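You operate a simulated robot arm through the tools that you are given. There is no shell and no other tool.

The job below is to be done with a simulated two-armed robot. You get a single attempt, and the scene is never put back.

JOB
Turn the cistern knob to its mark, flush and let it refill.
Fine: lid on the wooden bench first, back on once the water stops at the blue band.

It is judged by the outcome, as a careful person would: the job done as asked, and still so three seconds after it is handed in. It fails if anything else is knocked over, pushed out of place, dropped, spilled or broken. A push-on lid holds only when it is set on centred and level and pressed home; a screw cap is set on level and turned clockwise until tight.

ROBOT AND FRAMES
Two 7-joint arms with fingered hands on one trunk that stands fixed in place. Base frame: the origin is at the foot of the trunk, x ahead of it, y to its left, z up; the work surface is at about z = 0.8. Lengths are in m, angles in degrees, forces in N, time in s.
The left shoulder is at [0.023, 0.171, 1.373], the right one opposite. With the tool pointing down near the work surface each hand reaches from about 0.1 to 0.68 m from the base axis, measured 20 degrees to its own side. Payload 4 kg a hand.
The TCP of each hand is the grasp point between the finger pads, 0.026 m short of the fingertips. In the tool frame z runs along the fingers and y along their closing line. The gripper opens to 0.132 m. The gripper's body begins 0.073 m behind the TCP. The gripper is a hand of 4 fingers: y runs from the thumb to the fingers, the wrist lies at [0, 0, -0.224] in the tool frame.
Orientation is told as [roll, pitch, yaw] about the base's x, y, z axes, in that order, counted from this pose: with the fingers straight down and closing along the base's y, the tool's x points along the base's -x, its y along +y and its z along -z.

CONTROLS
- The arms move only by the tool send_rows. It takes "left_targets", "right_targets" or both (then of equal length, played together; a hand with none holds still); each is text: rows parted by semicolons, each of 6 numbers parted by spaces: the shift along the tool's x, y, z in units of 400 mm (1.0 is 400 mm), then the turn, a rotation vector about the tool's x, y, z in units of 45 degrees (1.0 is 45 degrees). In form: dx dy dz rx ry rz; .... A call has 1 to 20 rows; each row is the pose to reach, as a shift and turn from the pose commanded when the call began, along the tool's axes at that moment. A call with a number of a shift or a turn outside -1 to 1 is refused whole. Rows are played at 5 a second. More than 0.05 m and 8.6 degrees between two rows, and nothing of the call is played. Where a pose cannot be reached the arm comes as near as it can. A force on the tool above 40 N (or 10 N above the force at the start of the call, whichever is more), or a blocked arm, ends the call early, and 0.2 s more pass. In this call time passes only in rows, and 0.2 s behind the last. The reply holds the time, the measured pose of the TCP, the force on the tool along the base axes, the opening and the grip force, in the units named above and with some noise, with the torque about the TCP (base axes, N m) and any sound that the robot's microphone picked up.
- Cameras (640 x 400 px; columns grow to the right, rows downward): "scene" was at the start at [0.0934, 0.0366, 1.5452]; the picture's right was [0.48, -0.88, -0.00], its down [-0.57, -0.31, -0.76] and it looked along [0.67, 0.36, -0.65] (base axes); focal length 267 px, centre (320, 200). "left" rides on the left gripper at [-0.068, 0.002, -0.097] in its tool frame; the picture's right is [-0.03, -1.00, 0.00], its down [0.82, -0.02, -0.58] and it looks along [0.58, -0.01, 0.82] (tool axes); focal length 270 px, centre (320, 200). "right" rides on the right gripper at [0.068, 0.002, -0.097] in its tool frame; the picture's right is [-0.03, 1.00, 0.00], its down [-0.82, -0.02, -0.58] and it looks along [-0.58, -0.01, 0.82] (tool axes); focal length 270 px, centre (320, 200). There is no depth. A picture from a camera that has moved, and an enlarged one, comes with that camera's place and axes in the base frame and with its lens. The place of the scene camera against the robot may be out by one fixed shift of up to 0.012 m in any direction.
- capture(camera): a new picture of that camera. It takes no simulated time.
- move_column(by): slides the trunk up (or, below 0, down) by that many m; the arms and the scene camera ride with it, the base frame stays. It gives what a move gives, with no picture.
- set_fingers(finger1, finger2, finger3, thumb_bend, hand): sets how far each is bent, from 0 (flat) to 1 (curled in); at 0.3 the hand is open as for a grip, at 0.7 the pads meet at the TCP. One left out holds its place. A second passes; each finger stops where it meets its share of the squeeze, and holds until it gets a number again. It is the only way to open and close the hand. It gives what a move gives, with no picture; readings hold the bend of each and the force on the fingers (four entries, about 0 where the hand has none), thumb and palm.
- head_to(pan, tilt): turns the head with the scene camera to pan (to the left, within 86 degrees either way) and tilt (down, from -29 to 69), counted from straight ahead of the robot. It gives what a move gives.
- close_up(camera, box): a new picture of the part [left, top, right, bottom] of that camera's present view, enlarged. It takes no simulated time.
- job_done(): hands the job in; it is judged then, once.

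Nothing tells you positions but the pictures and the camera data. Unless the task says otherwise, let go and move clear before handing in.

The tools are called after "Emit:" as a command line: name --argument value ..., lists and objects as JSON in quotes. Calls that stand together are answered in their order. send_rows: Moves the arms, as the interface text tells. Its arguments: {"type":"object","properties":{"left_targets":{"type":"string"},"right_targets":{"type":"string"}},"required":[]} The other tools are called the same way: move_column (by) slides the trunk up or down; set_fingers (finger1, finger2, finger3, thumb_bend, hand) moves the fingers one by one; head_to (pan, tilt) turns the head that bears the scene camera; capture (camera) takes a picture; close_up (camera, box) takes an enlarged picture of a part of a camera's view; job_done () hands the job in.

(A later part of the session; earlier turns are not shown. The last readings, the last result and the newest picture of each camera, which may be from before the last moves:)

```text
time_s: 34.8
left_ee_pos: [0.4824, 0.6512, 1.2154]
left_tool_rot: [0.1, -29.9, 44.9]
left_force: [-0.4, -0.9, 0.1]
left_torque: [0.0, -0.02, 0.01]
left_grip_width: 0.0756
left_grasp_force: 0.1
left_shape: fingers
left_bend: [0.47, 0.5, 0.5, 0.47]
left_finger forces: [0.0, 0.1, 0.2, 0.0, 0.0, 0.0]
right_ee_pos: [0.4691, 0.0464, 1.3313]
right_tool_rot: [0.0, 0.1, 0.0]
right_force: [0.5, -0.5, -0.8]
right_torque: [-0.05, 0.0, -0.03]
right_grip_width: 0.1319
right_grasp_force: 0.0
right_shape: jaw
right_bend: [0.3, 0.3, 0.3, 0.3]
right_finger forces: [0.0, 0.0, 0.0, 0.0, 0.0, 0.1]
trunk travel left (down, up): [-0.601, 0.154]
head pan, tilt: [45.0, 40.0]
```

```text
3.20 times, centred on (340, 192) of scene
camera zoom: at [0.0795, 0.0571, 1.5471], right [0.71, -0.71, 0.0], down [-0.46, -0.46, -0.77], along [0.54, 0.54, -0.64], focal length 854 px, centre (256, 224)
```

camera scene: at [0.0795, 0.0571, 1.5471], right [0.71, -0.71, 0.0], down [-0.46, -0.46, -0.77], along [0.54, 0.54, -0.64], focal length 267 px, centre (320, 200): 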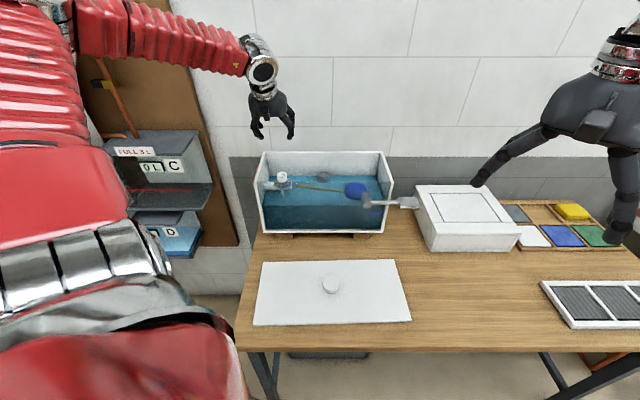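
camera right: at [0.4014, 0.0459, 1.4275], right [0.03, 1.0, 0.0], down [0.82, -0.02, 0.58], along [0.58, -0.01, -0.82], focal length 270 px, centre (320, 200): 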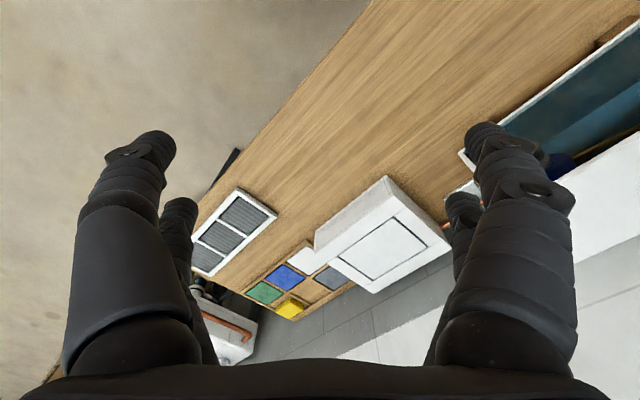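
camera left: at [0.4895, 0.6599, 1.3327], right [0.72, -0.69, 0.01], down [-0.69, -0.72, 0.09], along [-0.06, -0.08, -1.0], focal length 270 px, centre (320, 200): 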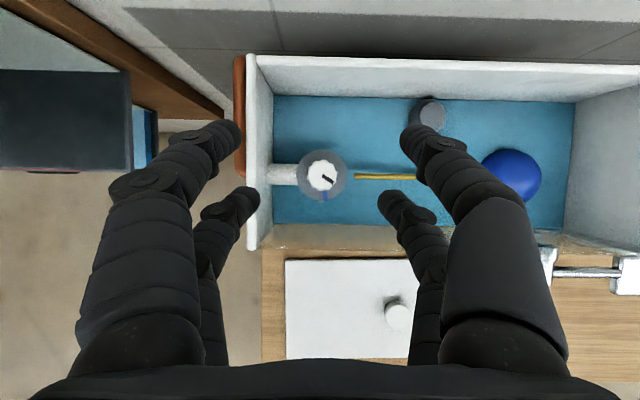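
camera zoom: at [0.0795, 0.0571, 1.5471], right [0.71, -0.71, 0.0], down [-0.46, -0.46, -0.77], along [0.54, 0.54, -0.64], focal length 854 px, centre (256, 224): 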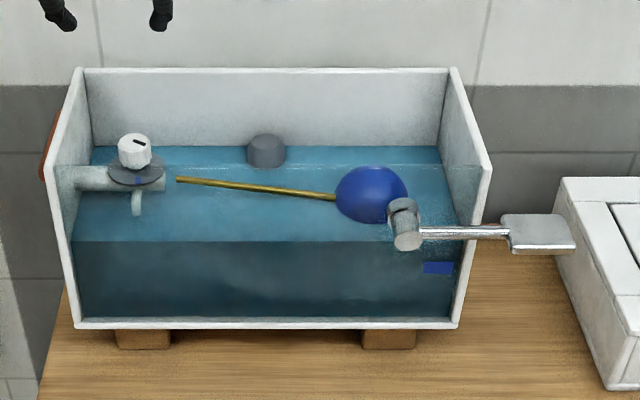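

I read the pointer at about 32° below the bench's right and the blue mark at about 82°, so roughly a 50° clockwise turn. Knob top is at u=−0.116, w=0.812, z≈1.048, Ø≈0.032. I'll bring the hand upright above it.

Emit:
send_rows --left_targets "0.0192 -0.0017 0.044 0 0.1333 0; 0.0384 -0.0034 0.088 0 0.2667 0; 0.0575 -0.0051 0.132 0 0.4 0; 0.0767 -0.0068 0.176 0 0.5333 0; 0.0959 -0.0085 0.22 0 0.6667 0"

Emit:
capture --camera "left"

Emit:
close_up --camera "scene" --box '[230, 110, 350, 200]'

```text
time_s: 36.0
left_ee_pos: [0.4951, 0.6546, 1.1203]
left_tool_rot: [-0.1, 0.2, 44.9]
left_force: [0.0, 0.3, 0.3]
left_torque: [0.04, 0.02, 0.0]
left_grip_width: 0.0754
left_grasp_force: 0.0
left_shape: fingers
left_bend: [0.47, 0.5, 0.5, 0.47]
left_finger forces: [0.2, 0.1, 0.1, 0.1, 0.0, 0.0]
right_ee_pos: [0.4697, 0.0463, 1.3318]
right_tool_rot: [0.0, 0.1, 0.0]
right_force: [0.0, 0.2, -0.2]
right_torque: [0.03, -0.01, -0.03]
right_grip_width: 0.1322
right_grasp_force: 0.1
right_shape: jaw
right_bend: [0.3, 0.3, 0.3, 0.3]
right_finger forces: [0.0, 0.0, 0.1, 0.0, 0.0, 0.0]
trunk travel left (down, up): [-0.601, 0.154]
head pan, tilt: [45.0, 40.0]
```

```text
taken
camera left: at [0.5427, 0.7039, 1.2156], right [0.72, -0.69, 0.0], down [-0.56, -0.59, 0.58], along [-0.4, -0.42, -0.81], focal length 270 px, centre (320, 200)
```

left: 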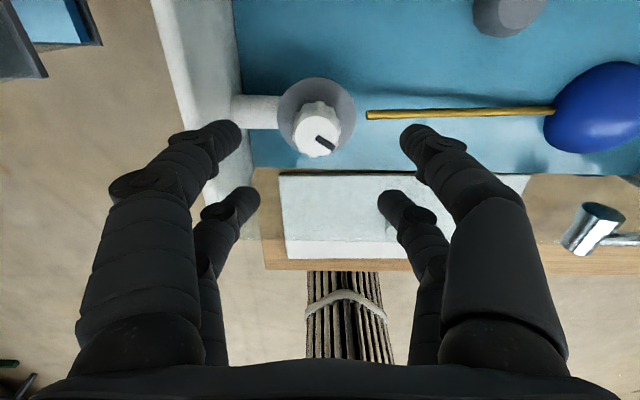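

```text
4.44 times, centred on (290, 155) of scene
camera zoom: at [0.0808, 0.0565, 1.547], right [0.71, -0.71, 0.0], down [-0.46, -0.45, -0.77], along [0.54, 0.54, -0.64], focal length 1186 px, centre (453, 400)
```

zoom: 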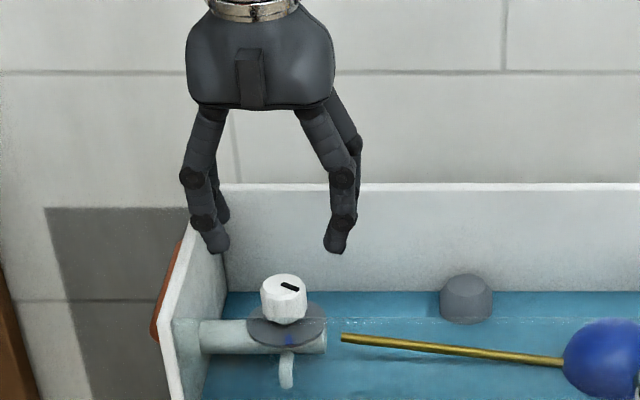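

The hand is upright above the knob, 3 mm to the right of it. I'll correct and lower to just over the knob.

Emit:
send_rows --left_targets "-0.001 0.0088 0.04 0 0 0; -0.001 0.0088 0.08 0 0 0; -0.001 0.0088 0.1125 0 0 0"

Emit:
capture --camera "left"

Emit:
close_up --camera "scene" --box '[230, 120, 350, 200]'

```text
time_s: 36.8
left_ee_pos: [0.4921, 0.6583, 1.0757]
left_tool_rot: [0.1, 0.0, 45.0]
left_force: [-0.3, 0.0, 0.2]
left_torque: [0.04, -0.01, 0.03]
left_grip_width: 0.0754
left_grasp_force: 0.1
left_shape: fingers
left_bend: [0.47, 0.5, 0.5, 0.47]
left_finger forces: [0.0, 0.0, 0.0, 0.1, 0.0, 0.0]
right_ee_pos: [0.4687, 0.0448, 1.3324]
right_tool_rot: [0.0, 0.1, 0.0]
right_force: [0.8, 0.1, -0.5]
right_torque: [0.0, 0.0, 0.02]
right_grip_width: 0.1318
right_grasp_force: 0.0
right_shape: jaw
right_bend: [0.3, 0.3, 0.3, 0.3]
right_finger forces: [0.1, 0.1, 0.1, 0.0, 0.0, 0.0]
trunk travel left (down, up): [-0.601, 0.154]
head pan, tilt: [45.0, 40.0]
```

```text
taken
camera left: at [0.5386, 0.7074, 1.1713], right [0.72, -0.69, 0.0], down [-0.56, -0.59, 0.58], along [-0.4, -0.42, -0.82], focal length 270 px, centre (320, 200)
```

left: 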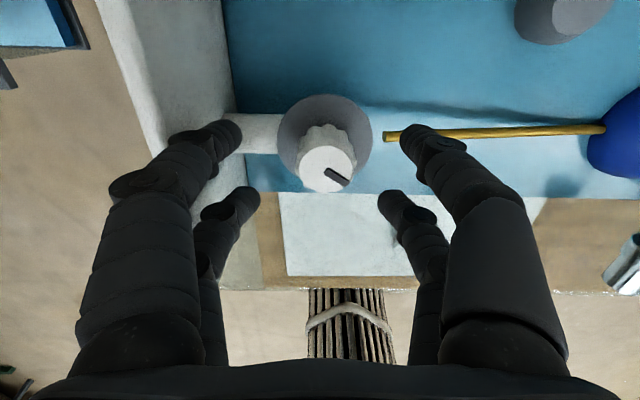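

```text
5.00 times, centred on (290, 160) of scene
camera zoom: at [0.0795, 0.0565, 1.5471], right [0.71, -0.71, 0.0], down [-0.46, -0.45, -0.77], along [0.54, 0.54, -0.64], focal length 1334 px, centre (470, 400)
```

zoom: 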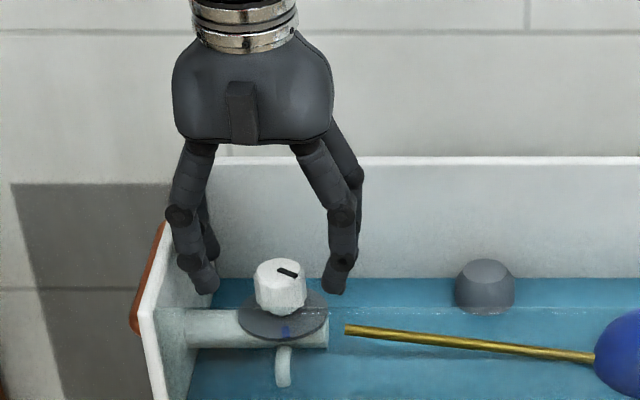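

The knob is about 3 mm right of the finger midline. I'll shift and lower so the fingertips flank it, staying above the disc.

Emit:
send_rows --left_targets "0 -0.0075 0 0 0 0; 0 -0.0075 0.0175 0 0 0; 0 -0.0075 0.0343 0 0 0"

Emit:
capture --camera "left"

Emit:
close_up --camera "scene" --box '[240, 140, 330, 200]'

```text
time_s: 37.6
left_ee_pos: [0.4929, 0.6562, 1.0617]
left_tool_rot: [0.0, 0.1, 45.0]
left_force: [0.0, -0.9, 1.0]
left_torque: [0.03, 0.01, -0.02]
left_grip_width: 0.0756
left_grasp_force: 0.0
left_shape: fingers
left_bend: [0.47, 0.5, 0.5, 0.47]
left_finger forces: [0.1, 0.1, 0.0, 0.1, 0.0, 0.0]
right_ee_pos: [0.4687, 0.0453, 1.3315]
right_tool_rot: [0.0, 0.1, 0.0]
right_force: [0.3, 0.0, 0.1]
right_torque: [0.01, -0.02, 0.03]
right_grip_width: 0.132
right_grasp_force: 0.2
right_shape: jaw
right_bend: [0.3, 0.3, 0.3, 0.3]
right_finger forces: [0.0, 0.0, 0.0, 0.1, 0.1, 0.1]
trunk travel left (down, up): [-0.601, 0.154]
head pan, tilt: [45.0, 40.0]
```

```text
taken
camera left: at [0.5409, 0.7046, 1.158], right [0.72, -0.69, 0.0], down [-0.56, -0.59, 0.58], along [-0.4, -0.42, -0.82], focal length 270 px, centre (320, 200)
```

left: 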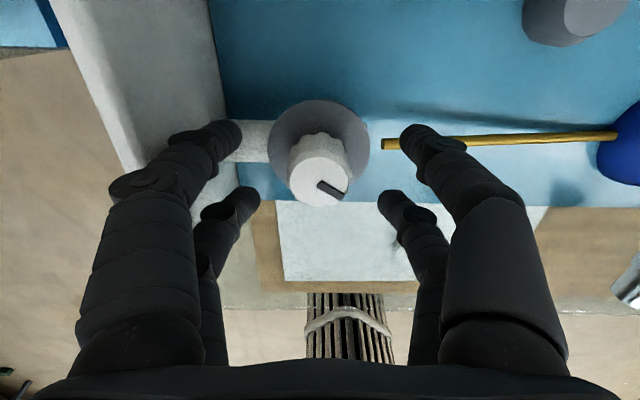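

```text
6.67 times, centred on (285, 170) of scene
camera zoom: at [0.0797, 0.0562, 1.5471], right [0.71, -0.71, 0.0], down [-0.46, -0.45, -0.77], along [0.54, 0.54, -0.64], focal length 1778 px, centre (553, 400)
```

zoom: 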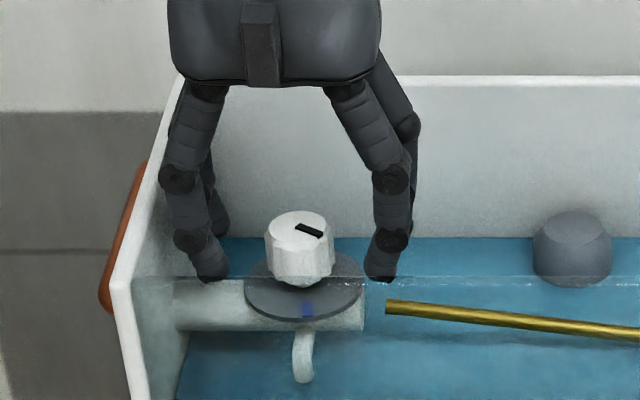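

Centred well; fingertips flank the knob. Closing gradually.

Emit:
set_fingers --hand "left" --finger1 0.58 --finger2 0.58 --finger3 0.58 --thumb_bend 0.58

Emit:
capture --camera "left"

Emit:
close_up --camera "scene" --box '[240, 140, 330, 200]'

```text
time_s: 38.6
left_ee_pos: [0.4931, 0.6549, 1.0613]
left_tool_rot: [-0.1, 0.0, 45.0]
left_force: [0.0, -0.5, -0.4]
left_torque: [0.0, 0.04, -0.01]
left_grip_width: 0.043
left_grasp_force: 0.0
left_shape: fingers
left_bend: [0.57, 0.57, 0.57, 0.57]
left_finger forces: [0.1, 0.1, 0.1, 0.1, 0.0, 0.0]
right_ee_pos: [0.4688, 0.0456, 1.332]
right_tool_rot: [0.0, 0.0, -0.1]
right_force: [0.3, 0.5, 0.2]
right_torque: [-0.01, -0.02, 0.04]
right_grip_width: 0.132
right_grasp_force: 0.0
right_shape: jaw
right_bend: [0.3, 0.3, 0.3, 0.3]
right_finger forces: [0.0, 0.0, 0.0, 0.0, 0.1, 0.0]
trunk travel left (down, up): [-0.601, 0.154]
head pan, tilt: [45.0, 40.0]
```

```text
taken
camera left: at [0.5408, 0.7045, 1.1579], right [0.72, -0.69, 0.0], down [-0.56, -0.59, 0.58], along [-0.4, -0.42, -0.82], focal length 270 px, centre (320, 200)
```

left: 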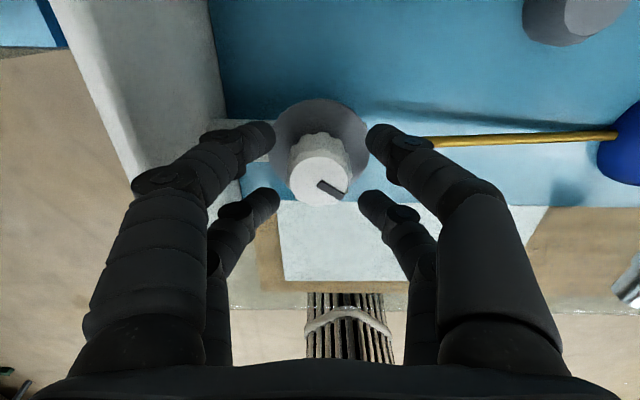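

```text
6.67 times, centred on (285, 170) of scene
camera zoom: at [0.0795, 0.0562, 1.5471], right [0.71, -0.71, 0.0], down [-0.46, -0.45, -0.77], along [0.54, 0.54, -0.64], focal length 1778 px, centre (553, 400)
```

zoom: 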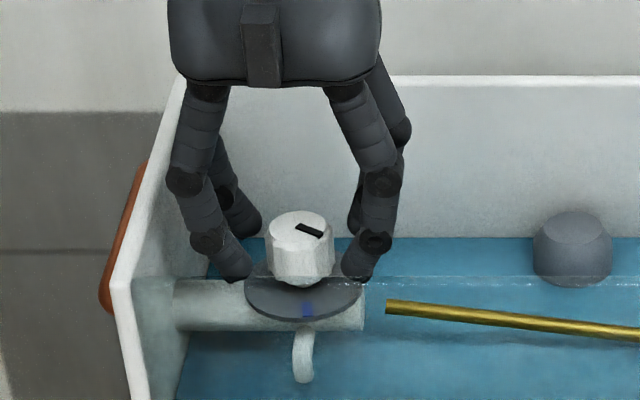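

Fingers straddle the knob cleanly. Close to grip.

Emit:
set_fingers --hand "left" --finger1 0.72 --finger2 0.72 --finger3 0.72 --thumb_bend 0.72

Emit:
capture --camera "left"

Emit:
close_up --camera "scene" --box '[240, 140, 330, 200]'

```text
time_s: 39.6
left_ee_pos: [0.4927, 0.6558, 1.063]
left_tool_rot: [0.0, 0.1, 44.9]
left_force: [-0.4, -0.7, -4.3]
left_torque: [-0.01, 0.04, -0.01]
left_grip_width: 0.0066
left_grasp_force: 7.7
left_shape: fingers
left_bend: [0.7, 0.7, 0.7, 0.69]
left_finger forces: [3.7, 4.3, 3.9, 0.0, 4.0, 0.1]
right_ee_pos: [0.4692, 0.0455, 1.3313]
right_tool_rot: [0.0, 0.0, 0.0]
right_force: [-0.1, 0.7, 0.3]
right_torque: [0.02, 0.02, -0.03]
right_grip_width: 0.132
right_grasp_force: 0.0
right_shape: jaw
right_bend: [0.3, 0.3, 0.3, 0.3]
right_finger forces: [0.0, 0.1, 0.0, 0.0, 0.0, 0.0]
trunk travel left (down, up): [-0.601, 0.154]
head pan, tilt: [45.0, 40.0]
```

```text
taken
camera left: at [0.5408, 0.7047, 1.1574], right [0.72, -0.69, 0.0], down [-0.56, -0.59, 0.58], along [-0.4, -0.42, -0.82], focal length 270 px, centre (320, 200)
```

left: 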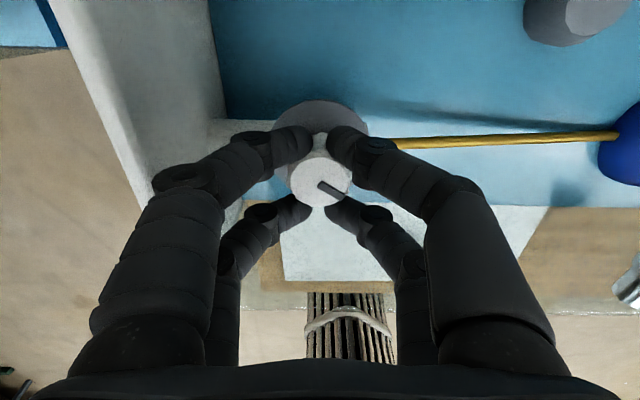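

```text
6.67 times, centred on (285, 170) of scene
camera zoom: at [0.0798, 0.0565, 1.5471], right [0.71, -0.71, 0.0], down [-0.46, -0.45, -0.77], along [0.54, 0.54, -0.64], focal length 1778 px, centre (553, 400)
```

zoom: 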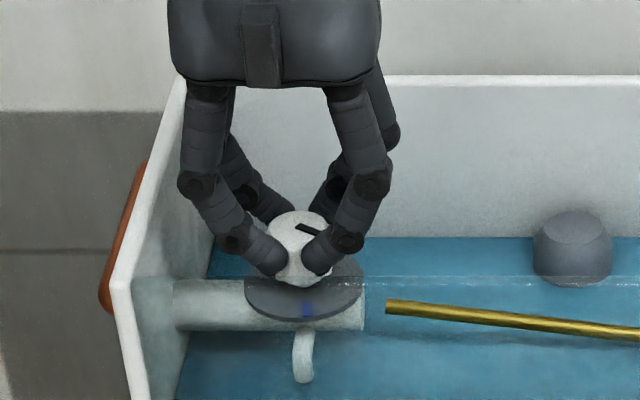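

All four fingers grip evenly (~4 N each). I turn the hand clockwise 20° first and check that the knob follows.

Emit:
send_rows --left_targets "0 0 0 0 0 0.111; 0 0 0 0 0 0.222; 0 0 0 0 0 0.333; 0 0 0 0 0 0.444"

Emit:
capture --camera "left"

Emit:
close_up --camera "scene" --box '[240, 140, 330, 200]'

```text
time_s: 40.6
left_ee_pos: [0.4923, 0.6565, 1.0624]
left_tool_rot: [0.0, 0.1, 24.9]
left_force: [-0.3, -3.4, -7.2]
left_torque: [-0.04, 0.01, -0.01]
left_grip_width: 0.0061
left_grasp_force: 7.5
left_shape: fingers
left_bend: [0.7, 0.7, 0.7, 0.69]
left_finger forces: [3.1, 4.6, 4.0, 0.1, 4.2, 0.1]
right_ee_pos: [0.4699, 0.0453, 1.3307]
right_tool_rot: [0.0, 0.0, 0.0]
right_force: [0.2, -0.1, -0.3]
right_torque: [0.01, 0.03, 0.02]
right_grip_width: 0.132
right_grasp_force: 0.0
right_shape: jaw
right_bend: [0.3, 0.3, 0.3, 0.3]
right_finger forces: [0.0, 0.0, 0.0, 0.0, 0.0, 0.1]
trunk travel left (down, up): [-0.601, 0.154]
head pan, tilt: [45.0, 40.0]
```

```text
taken
camera left: at [0.5549, 0.6859, 1.1578], right [0.44, -0.9, 0.0], down [-0.73, -0.36, 0.58], along [-0.52, -0.26, -0.81], focal length 270 px, centre (320, 200)
```

left: 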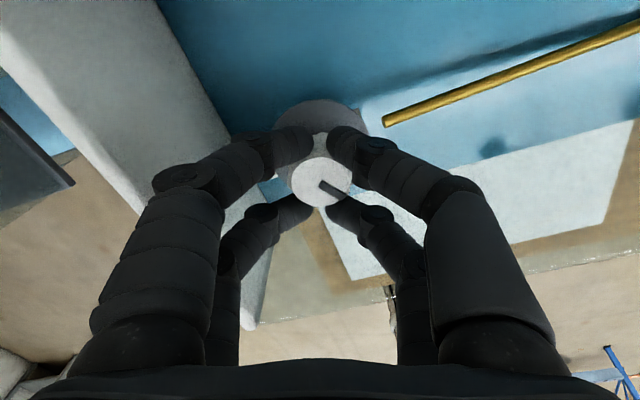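

```text
6.67 times, centred on (285, 170) of scene
camera zoom: at [0.0801, 0.0565, 1.547], right [0.71, -0.71, 0.0], down [-0.46, -0.45, -0.77], along [0.54, 0.54, -0.64], focal length 1778 px, centre (553, 400)
```

zoom: 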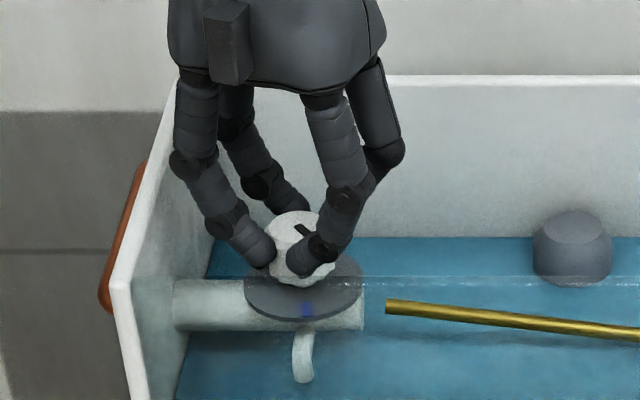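

The knob follows the hand. Continue another 28°.

Emit:
send_rows --left_targets "0 0 0 0 0 0.124; 0 0 0 0 0 0.249; 0 0 0 0 0 0.373; 0 0 0 0 0 0.498; 0 0 0 0 0 0.622"

Emit:
capture --camera "left"

Emit:
close_up --camera "scene" --box '[240, 140, 330, 200]'

```text
time_s: 41.8
left_ee_pos: [0.4925, 0.6557, 1.062]
left_tool_rot: [0.0, 0.1, -3.1]
left_force: [-0.8, -2.0, -6.5]
left_torque: [-0.05, 0.0, 0.0]
left_grip_width: 0.0058
left_grasp_force: 8.1
left_shape: fingers
left_bend: [0.7, 0.7, 0.7, 0.69]
left_finger forces: [3.5, 4.4, 3.8, 0.0, 4.6, 0.0]
right_ee_pos: [0.4711, 0.0457, 1.3307]
right_tool_rot: [-0.1, 0.1, 0.1]
right_force: [0.1, 0.5, 1.0]
right_torque: [0.02, 0.0, 0.02]
right_grip_width: 0.132
right_grasp_force: 0.1
right_shape: jaw
right_bend: [0.3, 0.3, 0.3, 0.3]
right_finger forces: [0.0, 0.0, 0.1, 0.0, 0.0, 0.0]
trunk travel left (down, up): [-0.601, 0.154]
head pan, tilt: [45.0, 40.0]
```

```text
taken
camera left: at [0.5618, 0.6537, 1.1579], right [-0.03, -1.0, 0.0], down [-0.82, 0.02, 0.58], along [-0.58, 0.02, -0.82], focal length 270 px, centre (320, 200)
```

left: 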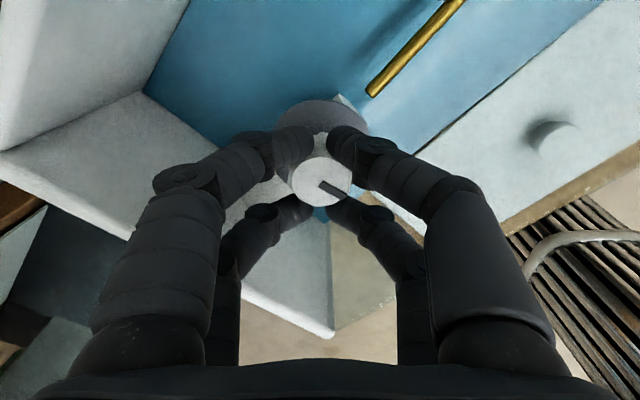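

```text
6.67 times, centred on (285, 170) of scene
camera zoom: at [0.0799, 0.0565, 1.5471], right [0.71, -0.71, 0.0], down [-0.46, -0.45, -0.77], along [0.54, 0.54, -0.64], focal length 1778 px, centre (553, 400)
```

zoom: 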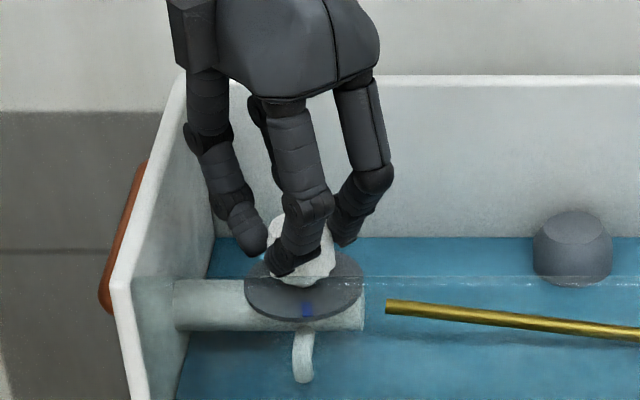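

The knob has turned 48° with the hand. I'll let go, rise and look from above to check the pointer against the blue mark.

Emit:
set_fingers --hand "left" --finger1 0.5 --finger2 0.5 --finger3 0.5 --thumb_bend 0.5

Emit:
send_rows --left_targets "0 0 -0.07 0 0 0; 0 0 -0.14 0 0 0; 0 0 -0.22 0 0 0; 0 0 -0.25 0 -0.1333 0; 0 0 -0.28 0 -0.2667 0; 0 0 -0.31 0 -0.4 0; 0 0 -0.34 0 -0.5333 0; 0 0 -0.37 0 -0.6667 0"

Emit:
capture --camera "left"

Emit:
close_up --camera "scene" --box '[240, 140, 330, 200]'

```text
time_s: 42.8
left_ee_pos: [0.4927, 0.6551, 1.0623]
left_tool_rot: [0.0, -0.1, -3.0]
left_force: [0.1, 0.7, 1.6]
left_torque: [0.02, -0.02, 0.01]
left_grip_width: 0.0651
left_grasp_force: 0.0
left_shape: fingers
left_bend: [0.5, 0.5, 0.5, 0.5]
left_finger forces: [0.1, 0.0, 0.0, 0.0, 0.0, 0.0]
right_ee_pos: [0.4692, 0.0447, 1.3311]
right_tool_rot: [0.0, 0.1, 0.1]
right_force: [0.3, 0.0, -0.3]
right_torque: [0.02, 0.0, 0.02]
right_grip_width: 0.132
right_grasp_force: 0.1
right_shape: jaw
right_bend: [0.3, 0.3, 0.3, 0.3]
right_finger forces: [0.0, 0.0, 0.0, 0.1, 0.0, 0.0]
trunk travel left (down, up): [-0.601, 0.154]
head pan, tilt: [45.0, 40.0]
```

```text
time_s: 44.6
left_ee_pos: [0.4905, 0.6547, 1.2102]
left_tool_rot: [0.0, -30.2, -3.1]
left_force: [-0.2, 0.2, -0.6]
left_torque: [0.01, 0.02, 0.01]
left_grip_width: 0.0652
left_grasp_force: 0.1
left_shape: fingers
left_bend: [0.5, 0.5, 0.5, 0.5]
left_finger forces: [0.0, 0.0, 0.1, 0.0, 0.0, 0.0]
right_ee_pos: [0.4682, 0.0448, 1.3313]
right_tool_rot: [0.0, 0.0, 0.0]
right_force: [-0.7, -0.5, -0.5]
right_torque: [0.02, -0.03, 0.0]
right_grip_width: 0.1321
right_grasp_force: 0.1
right_shape: jaw
right_bend: [0.3, 0.3, 0.3, 0.3]
right_finger forces: [0.0, 0.1, 0.1, 0.1, 0.0, 0.1]
trunk travel left (down, up): [-0.601, 0.154]
head pan, tilt: [45.0, 40.0]
```

```text
taken
camera left: at [0.5021, 0.6565, 1.3287], right [-0.03, -1.0, 0.01], down [-1.0, 0.03, 0.09], along [-0.09, -0.01, -1.0], focal length 270 px, centre (320, 200)
```

left: 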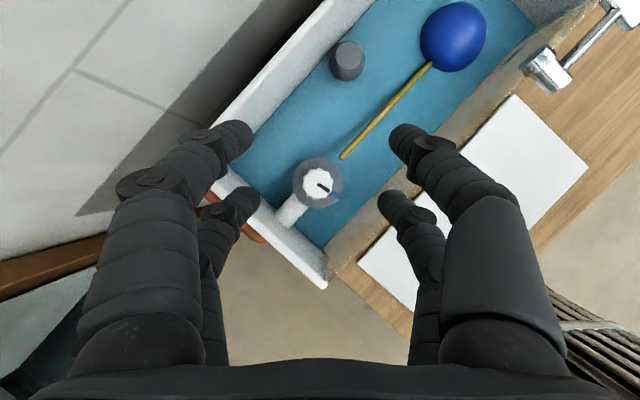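

```text
6.67 times, centred on (285, 170) of scene
camera zoom: at [0.0783, 0.0566, 1.5472], right [0.71, -0.71, 0.0], down [-0.45, -0.45, -0.77], along [0.54, 0.54, -0.64], focal length 1778 px, centre (553, 400)
```

zoom: 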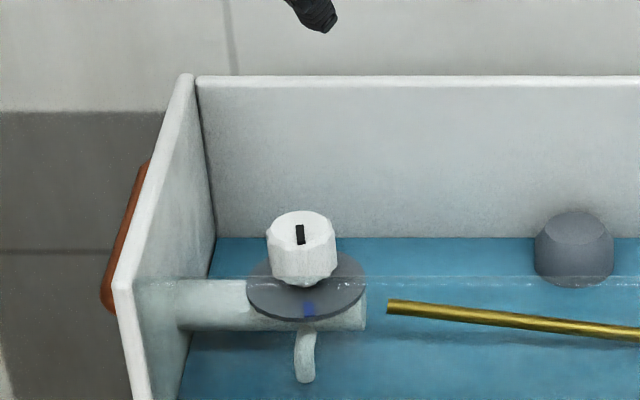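

Emit:
close_up --camera "left" --box '[280, 150, 360, 220]'

Emit:
close_up --camera "scene" --box '[275, 165, 299, 195]'

```text
5.71 times, centred on (320, 185) of left
camera zoom: at [0.5021, 0.6565, 1.3287], right [-0.03, -1.0, 0.01], down [-1.0, 0.03, 0.09], along [-0.09, -0.01, -1.0], focal length 1544 px, centre (320, 286)
```

zoom: 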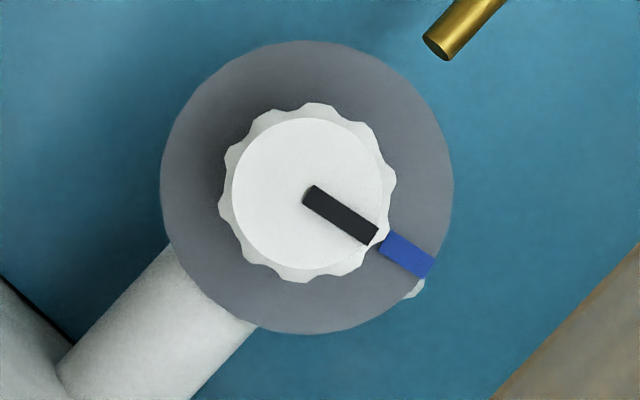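

```text
13.33 times, centred on (287, 180) of scene
camera zoom: at [0.0783, 0.0566, 1.5472], right [0.71, -0.71, 0.0], down [-0.45, -0.45, -0.77], along [0.54, 0.54, -0.64], focal length 3557 px, centre (760, 467)
```

zoom: 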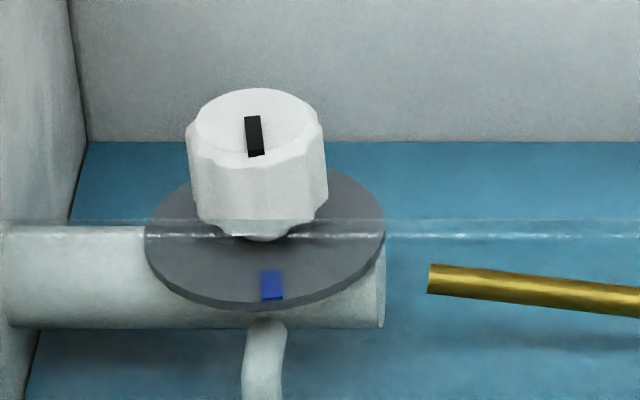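

The pointer lines up with the blue mark to within a degree or two. Next is the flush lever: paddle at about u=0.275, w=0.70, z=1.02. I'll close the fingers into a bunch and move above the paddle.

Emit:
set_fingers --hand "left" --finger1 0.7 --finger2 0.7 --finger3 0.7 --thumb_bend 0.7

Emit:
send_rows --left_targets "-0.0415 -0.085 0.0384 -0.0534 0 -0.0926; -0.083 -0.17 0.0768 -0.1069 0 -0.1851; -0.1245 -0.255 0.1152 -0.1603 0 -0.2777; -0.166 -0.34 0.1536 -0.2138 0 -0.3703; -0.2075 -0.425 0.192 -0.2672 0 -0.4629; -0.249 -0.51 0.2304 -0.3206 0 -0.5554; -0.2905 -0.595 0.2688 -0.3741 0 -0.648; -0.332 -0.68 0.3072 -0.4275 0 -0.7406; -0.3735 -0.765 0.3456 -0.481 0 -0.8331; -0.415 -0.85 0.384 -0.5344 0 -0.9257"

Emit:
capture --camera "left"

Emit:
capture --camera "scene"

```text
time_s: 45.6
left_ee_pos: [0.4906, 0.6554, 1.2109]
left_tool_rot: [-0.1, -30.1, -3.0]
left_force: [-0.2, -0.3, -0.1]
left_torque: [0.0, -0.02, -0.02]
left_grip_width: 0.0016
left_grasp_force: 0.1
left_shape: fingers
left_bend: [0.7, 0.7, 0.7, 0.7]
left_finger forces: [0.1, 0.0, 0.0, 0.0, 0.0, 0.1]
right_ee_pos: [0.4696, 0.0459, 1.3316]
right_tool_rot: [0.0, 0.0, 0.0]
right_force: [0.7, 0.1, -0.3]
right_torque: [0.01, 0.01, 0.03]
right_grip_width: 0.1318
right_grasp_force: 0.0
right_shape: jaw
right_bend: [0.3, 0.3, 0.3, 0.3]
right_finger forces: [0.1, 0.0, 0.0, 0.0, 0.0, 0.1]
trunk travel left (down, up): [-0.601, 0.154]
head pan, tilt: [45.0, 40.0]
```

```text
time_s: 47.8
left_ee_pos: [0.6554, 0.3318, 1.1786]
left_tool_rot: [-0.2, -30.0, 45.3]
left_force: [-0.5, 0.6, -0.1]
left_torque: [0.01, 0.03, 0.01]
left_grip_width: 0.0014
left_grasp_force: 0.0
left_shape: fingers
left_bend: [0.7, 0.7, 0.7, 0.7]
left_finger forces: [0.0, 0.0, 0.1, 0.1, 0.0, 0.0]
left hand out of reach, approached as far as the arm can: row 9, 10
right_ee_pos: [0.4684, 0.0446, 1.3324]
right_tool_rot: [0.0, 0.0, 0.0]
right_force: [-0.5, -1.1, -0.5]
right_torque: [0.02, -0.01, 0.02]
right_grip_width: 0.1319
right_grasp_force: 0.1
right_shape: jaw
right_bend: [0.3, 0.3, 0.3, 0.3]
right_finger forces: [0.1, 0.0, 0.0, 0.0, 0.0, 0.0]
trunk travel left (down, up): [-0.601, 0.154]
head pan, tilt: [45.0, 40.0]
```

```text
taken
camera left: at [0.6618, 0.3398, 1.2962], right [0.72, -0.69, 0.02], down [-0.69, -0.72, 0.09], along [-0.05, -0.08, -1.0], focal length 270 px, centre (320, 200)
```

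left: 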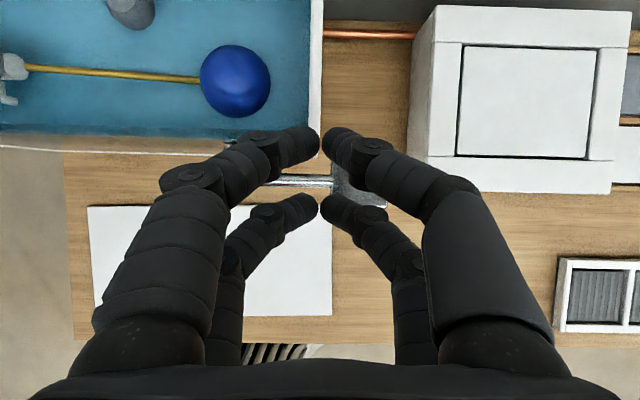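

```text
taken
camera scene: at [0.0778, 0.0557, 1.5473], right [0.71, -0.71, 0.0], down [-0.45, -0.45, -0.77], along [0.54, 0.54, -0.64], focal length 267 px, centre (320, 200)
```

scene: 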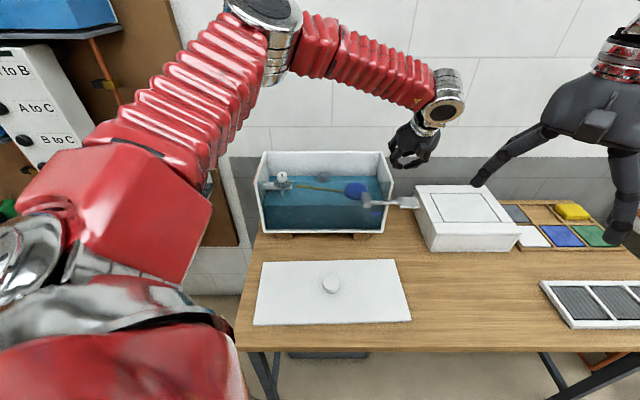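

The yaw-45 pose runs out of joint travel there. I'll turn the hand to yaw 0 (its natural direction) with the 30° lean, and move above the paddle.

Emit:
send_rows --left_targets "0.0123 -0.0175 0.0253 0.0714 0 0.1237; 0.0247 -0.0351 0.0506 0.1429 0 0.2474; 0.037 -0.0526 0.0759 0.2143 0 0.3711; 0.0494 -0.0701 0.1011 0.2857 0 0.4949; 0.0617 -0.0876 0.1264 0.3571 0 0.6186; 0.0741 -0.1052 0.1517 0.4286 0 0.7423; 0.0864 -0.1227 0.177 0.5 0 0.866"

Emit:
capture --camera "left"

Emit:
close_up --camera "scene" --box '[330, 120, 470, 240]'

```text
time_s: 49.4
left_ee_pos: [0.6811, 0.3035, 1.1079]
left_tool_rot: [0.0, -29.9, 0.0]
left_force: [0.1, -0.4, -0.2]
left_torque: [-0.03, -0.01, 0.02]
left_grip_width: 0.0014
left_grasp_force: 0.1
left_shape: fingers
left_bend: [0.7, 0.7, 0.7, 0.7]
left_finger forces: [0.1, 0.1, 0.0, 0.0, 0.1, 0.0]
left hand out of reach, approached as far as the arm can: row 5, 6, 7
right_ee_pos: [0.4695, 0.045, 1.3316]
right_tool_rot: [0.0, 0.1, 0.0]
right_force: [0.8, 0.5, 0.7]
right_torque: [0.01, 0.0, 0.01]
right_grip_width: 0.1316
right_grasp_force: 0.1
right_shape: jaw
right_bend: [0.3, 0.3, 0.3, 0.3]
right_finger forces: [0.0, 0.0, 0.1, 0.0, 0.0, 0.1]
trunk travel left (down, up): [-0.601, 0.154]
head pan, tilt: [45.0, 40.0]
```

```text
taken
camera left: at [0.6917, 0.3059, 1.2252], right [0.02, -1.0, 0.01], down [-1.0, -0.02, 0.09], along [-0.09, -0.02, -1.0], focal length 270 px, centre (320, 200)
```

left: 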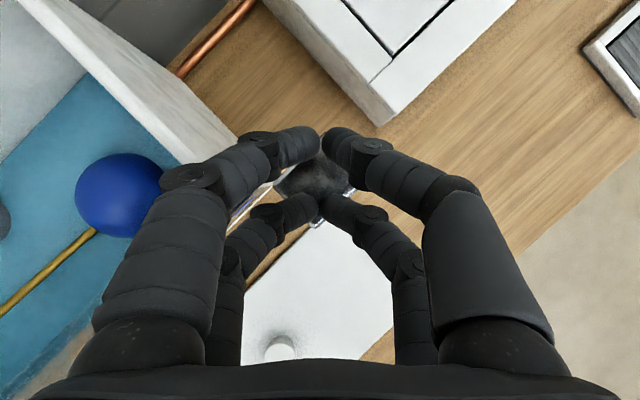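

```text
3.33 times, centred on (400, 180) of scene
camera zoom: at [0.0797, 0.0564, 1.5471], right [0.71, -0.71, 0.0], down [-0.46, -0.45, -0.77], along [0.54, 0.54, -0.64], focal length 889 px, centre (53, 267)
```

zoom: 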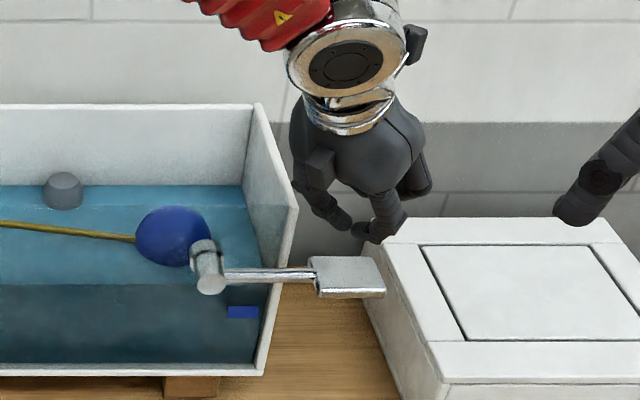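

The near fingertips now hang above the paddle's middle, about 5 cm up. I'll lower with the trunk, which keeps the arm pose.

Emit:
move_column --by -0.04

Emit:
capture --camera "left"

Emit:
close_up --camera "scene" --box '[330, 120, 470, 240]'

```text
time_s: 50.2
left_ee_pos: [0.68, 0.305, 1.0686]
left_tool_rot: [-0.1, -30.0, 0.1]
left_force: [-0.4, -1.5, 0.6]
left_torque: [0.01, 0.02, 0.0]
left_grip_width: 0.0017
left_grasp_force: 0.0
left_shape: fingers
left_bend: [0.7, 0.7, 0.7, 0.7]
left_finger forces: [0.0, 0.1, 0.0, 0.1, 0.0, 0.0]
right_ee_pos: [0.4696, 0.0452, 1.2921]
right_tool_rot: [0.0, 0.0, 0.0]
right_force: [0.6, 0.9, -0.5]
right_torque: [-0.01, -0.01, -0.03]
right_grip_width: 0.1319
right_grasp_force: 0.1
right_shape: jaw
right_bend: [0.3, 0.3, 0.3, 0.3]
right_finger forces: [0.1, 0.1, 0.0, 0.0, 0.0, 0.0]
trunk travel left (down, up): [-0.561, 0.194]
head pan, tilt: [45.0, 40.0]
```

```text
taken
camera left: at [0.6907, 0.3066, 1.1858], right [0.02, -1.0, 0.01], down [-1.0, -0.02, 0.09], along [-0.09, -0.02, -1.0], focal length 270 px, centre (320, 200)
```

left: 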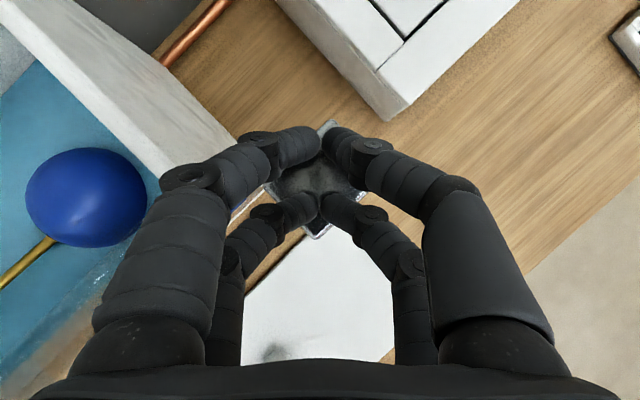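

```text
3.33 times, centred on (400, 180) of scene
camera zoom: at [0.0811, 0.0561, 1.5071], right [0.71, -0.71, 0.0], down [-0.46, -0.45, -0.77], along [0.54, 0.54, -0.64], focal length 889 px, centre (53, 267)
```

zoom: 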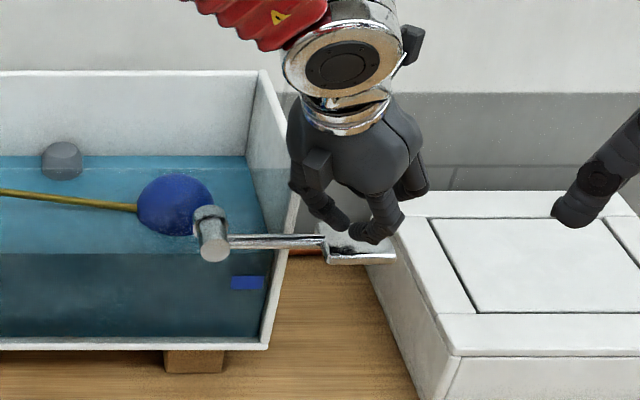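

The fingertips are about 1–2 cm above the paddle's centre. Pressing down in small trunk steps, watching force and sound.

Emit:
move_column --by -0.02

Emit:
close_up --camera "scene" --box '[240, 120, 470, 260]'

```text
time_s: 50.9
left_ee_pos: [0.68, 0.3054, 1.0481]
left_tool_rot: [-0.1, -30.0, 0.2]
left_force: [0.4, 0.2, 0.7]
left_torque: [0.0, -0.04, 0.0]
left_grip_width: 0.0016
left_grasp_force: 0.7
left_shape: fingers
left_bend: [0.7, 0.7, 0.7, 0.7]
left_finger forces: [0.0, 1.2, 0.0, 0.0, 0.1, 0.1]
right_ee_pos: [0.4682, 0.046, 1.2698]
right_tool_rot: [0.0, -0.1, 0.0]
right_force: [-0.2, -0.6, -0.1]
right_torque: [0.03, -0.02, 0.04]
right_grip_width: 0.132
right_grasp_force: 0.1
right_shape: jaw
right_bend: [0.3, 0.3, 0.3, 0.3]
right_finger forces: [0.1, 0.0, 0.0, 0.0, 0.0, 0.1]
trunk travel left (down, up): [-0.541, 0.214]
head pan, tilt: [45.0, 40.0]
```

```text
2.78 times, centred on (355, 190) of scene
camera zoom: at [0.0827, 0.056, 1.487], right [0.71, -0.71, 0.0], down [-0.46, -0.45, -0.77], along [0.54, 0.54, -0.64], focal length 742 px, centre (223, 228)
```

zoom: 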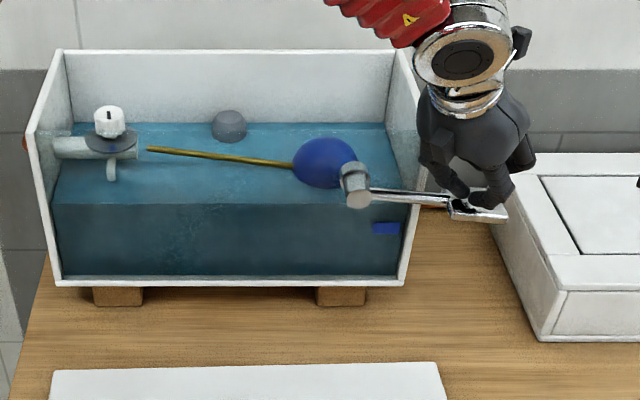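

Contact with the paddle made (1 N on finger2). Continue pressing.

Emit:
move_column --by -0.015

Emit:
close_up --camera "scene" --box '[240, 120, 470, 260]'

```text
time_s: 51.5
left_ee_pos: [0.6796, 0.3046, 1.0343]
left_tool_rot: [0.0, -30.0, 0.1]
left_force: [1.0, -1.0, 1.3]
left_torque: [0.0, -0.04, -0.01]
left_grip_width: 0.0016
left_grasp_force: 1.2
left_shape: fingers
left_bend: [0.7, 0.7, 0.7, 0.7]
left_finger forces: [0.1, 2.2, 0.0, 0.0, 0.1, 0.1]
right_ee_pos: [0.4687, 0.0449, 1.2563]
right_tool_rot: [0.0, -0.1, 0.0]
right_force: [-0.1, -0.5, -0.6]
right_torque: [0.01, 0.0, -0.03]
right_grip_width: 0.1319
right_grasp_force: 0.0
right_shape: jaw
right_bend: [0.3, 0.3, 0.3, 0.3]
right_finger forces: [0.1, 0.0, 0.0, 0.0, 0.0, 0.1]
trunk travel left (down, up): [-0.526, 0.229]
head pan, tilt: [45.0, 40.0]
```

```text
2.78 times, centred on (355, 190) of scene
camera zoom: at [0.084, 0.056, 1.4719], right [0.71, -0.71, 0.0], down [-0.46, -0.45, -0.77], along [0.54, 0.54, -0.64], focal length 742 px, centre (223, 228)
```

zoom: 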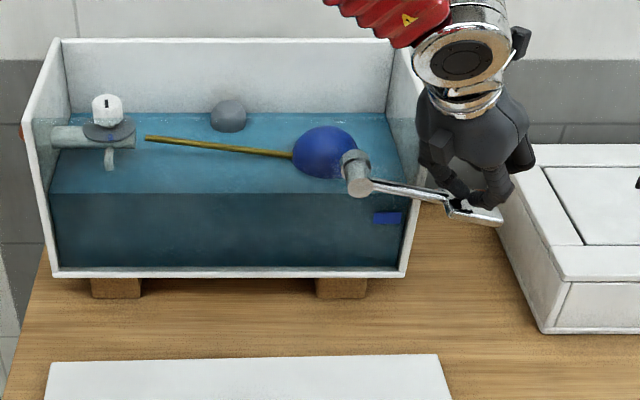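

The lever turns easily. Press further.

Emit:
move_column --by -0.015

Emit:
close_up --camera "scene" --box '[240, 120, 470, 260]'

```text
time_s: 52.1
left_ee_pos: [0.6798, 0.3039, 1.0185]
left_tool_rot: [0.0, -30.0, 0.1]
left_force: [1.3, -0.1, 1.8]
left_torque: [-0.03, -0.04, 0.03]
left_grip_width: 0.0012
left_grasp_force: 1.7
left_shape: fingers
left_bend: [0.7, 0.71, 0.7, 0.7]
left_finger forces: [0.0, 2.8, 0.0, 0.1, 0.0, 0.1]
right_ee_pos: [0.4686, 0.0451, 1.2414]
right_tool_rot: [0.1, 0.0, 0.0]
right_force: [0.2, 0.1, -0.5]
right_torque: [0.0, -0.03, 0.02]
right_grip_width: 0.1319
right_grasp_force: 0.1
right_shape: jaw
right_bend: [0.3, 0.3, 0.3, 0.3]
right_finger forces: [0.0, 0.0, 0.0, 0.0, 0.0, 0.0]
trunk travel left (down, up): [-0.511, 0.244]
head pan, tilt: [45.0, 40.0]
```

```text
2.78 times, centred on (355, 190) of scene
camera zoom: at [0.0856, 0.0559, 1.4568], right [0.71, -0.71, 0.0], down [-0.46, -0.45, -0.77], along [0.54, 0.54, -0.64], focal length 742 px, centre (223, 228)
```

zoom: 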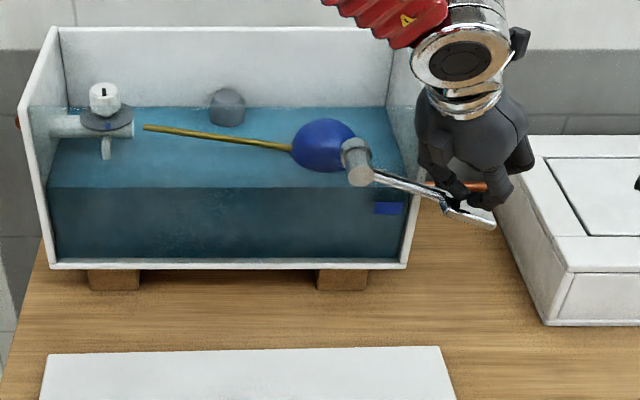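

Lever at about 20°, no flush sound yet. Continue.

Emit:
move_column --by -0.015

Emit:
close_up --camera "scene" --box '[240, 120, 470, 260]'

```text
time_s: 52.8
left_ee_pos: [0.6791, 0.3052, 1.0028]
left_tool_rot: [-0.1, -29.9, 0.2]
left_force: [3.0, -1.7, 3.8]
left_torque: [-0.01, -0.07, -0.04]
left_grip_width: 0.0013
left_grasp_force: 2.6
left_shape: fingers
left_bend: [0.7, 0.71, 0.69, 0.7]
left_finger forces: [0.0, 5.3, 0.1, 0.0, 0.0, 0.1]
right_ee_pos: [0.4697, 0.0444, 1.2261]
right_tool_rot: [-0.1, 0.0, 0.0]
right_force: [-0.6, 0.1, 0.2]
right_torque: [-0.02, 0.0, 0.06]
right_grip_width: 0.1319
right_grasp_force: 0.2
right_shape: jaw
right_bend: [0.3, 0.3, 0.3, 0.3]
right_finger forces: [0.1, 0.0, 0.0, 0.1, 0.0, 0.0]
trunk travel left (down, up): [-0.496, 0.259]
head pan, tilt: [45.0, 40.0]
```

```text
2.78 times, centred on (355, 190) of scene
camera zoom: at [0.0875, 0.0558, 1.4417], right [0.71, -0.71, 0.0], down [-0.46, -0.45, -0.77], along [0.54, 0.54, -0.64], focal length 742 px, centre (223, 228)
```

zoom: 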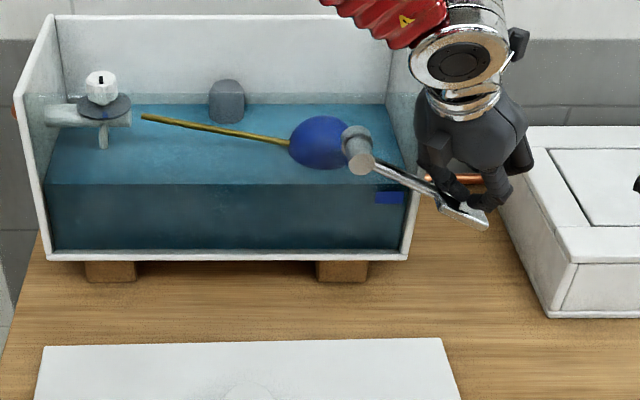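

Force is rising (5 N) at about 30° of lever travel. A bit further.

Emit:
move_column --by -0.012

Emit:
close_up --camera "scene" --box '[240, 120, 470, 260]'

Emit:
capture --camera "left"

```text
time_s: 53.4
left_ee_pos: [0.6821, 0.3021, 0.9965]
left_tool_rot: [-0.2, -30.5, 0.1]
left_force: [13.6, -4.2, 27.2]
left_torque: [-0.13, -0.14, 0.04]
left_grip_width: 0.0013
left_grasp_force: 17.6
left_shape: fingers
left_bend: [0.7, 0.74, 0.7, 0.7]
left_finger forces: [0.0, 21.9, 13.8, 0.1, 0.0, 0.1]
right_ee_pos: [0.4677, 0.0438, 1.215]
right_tool_rot: [0.1, 0.0, 0.0]
right_force: [0.9, -0.5, 0.9]
right_torque: [0.0, 0.0, 0.01]
right_grip_width: 0.1317
right_grasp_force: 0.0
right_shape: jaw
right_bend: [0.3, 0.3, 0.3, 0.3]
right_finger forces: [0.0, 0.0, 0.0, 0.0, 0.1, 0.0]
trunk travel left (down, up): [-0.484, 0.271]
head pan, tilt: [45.0, 40.0]
```

```text
2.78 times, centred on (355, 190) of scene
camera zoom: at [0.0881, 0.0546, 1.43], right [0.71, -0.71, 0.0], down [-0.45, -0.45, -0.77], along [0.54, 0.54, -0.64], focal length 742 px, centre (223, 228)
```

zoom: 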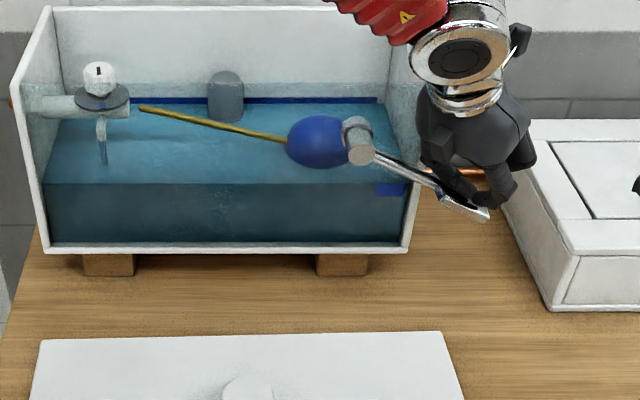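

```text
taken
camera left: at [0.6921, 0.3043, 1.1143], right [0.02, -1.0, 0.02], down [-1.0, -0.02, 0.08], along [-0.08, -0.02, -1.0], focal length 270 px, centre (320, 200)
```

left: 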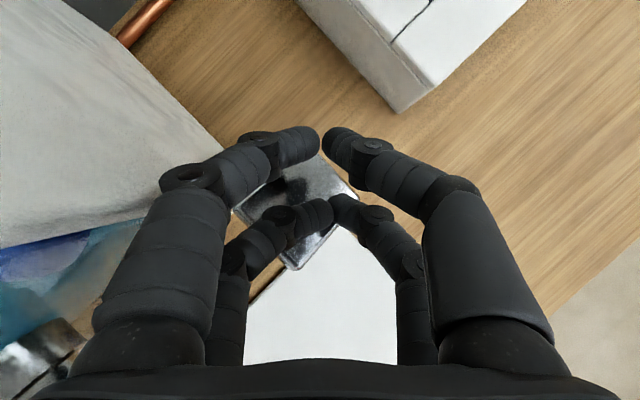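

The lever is at its stop and the water level is now dropping; a blue band on the back wall has come into view and the inlet is running. I'll ease off the force a little and hold briefly.

Emit:
move_column --by 0.005

Emit:
close_up --camera "scene" --box '[240, 110, 400, 220]'

```text
time_s: 53.9
left_ee_pos: [0.6792, 0.3032, 0.9991]
left_tool_rot: [-0.2, -30.1, 0.1]
left_force: [11.3, -5.8, 20.0]
left_torque: [-0.19, -0.19, 0.06]
left_grip_width: 0.0016
left_grasp_force: 13.0
left_shape: fingers
left_bend: [0.7, 0.73, 0.68, 0.7]
left_finger forces: [0.1, 16.8, 9.3, 0.0, 0.0, 0.0]
right_ee_pos: [0.4691, 0.0419, 1.2193]
right_tool_rot: [0.1, 0.0, 0.0]
right_force: [-0.4, -0.2, -0.1]
right_torque: [-0.04, -0.02, 0.03]
right_grip_width: 0.132
right_grasp_force: 0.1
right_shape: jaw
right_bend: [0.3, 0.3, 0.3, 0.3]
right_finger forces: [0.0, 0.0, 0.1, 0.1, 0.1, 0.0]
trunk travel left (down, up): [-0.489, 0.266]
head pan, tilt: [45.0, 40.0]
```

```text
3.64 times, centred on (320, 165) of scene
camera zoom: at [0.0882, 0.0545, 1.4348], right [0.71, -0.71, 0.0], down [-0.46, -0.45, -0.77], along [0.54, 0.54, -0.64], focal length 970 px, centre (320, 327)
```

zoom: 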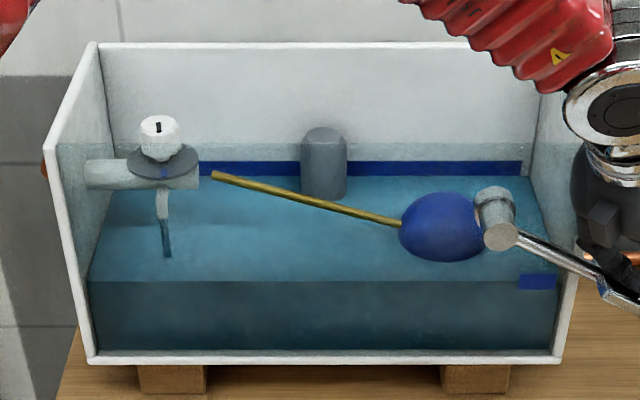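

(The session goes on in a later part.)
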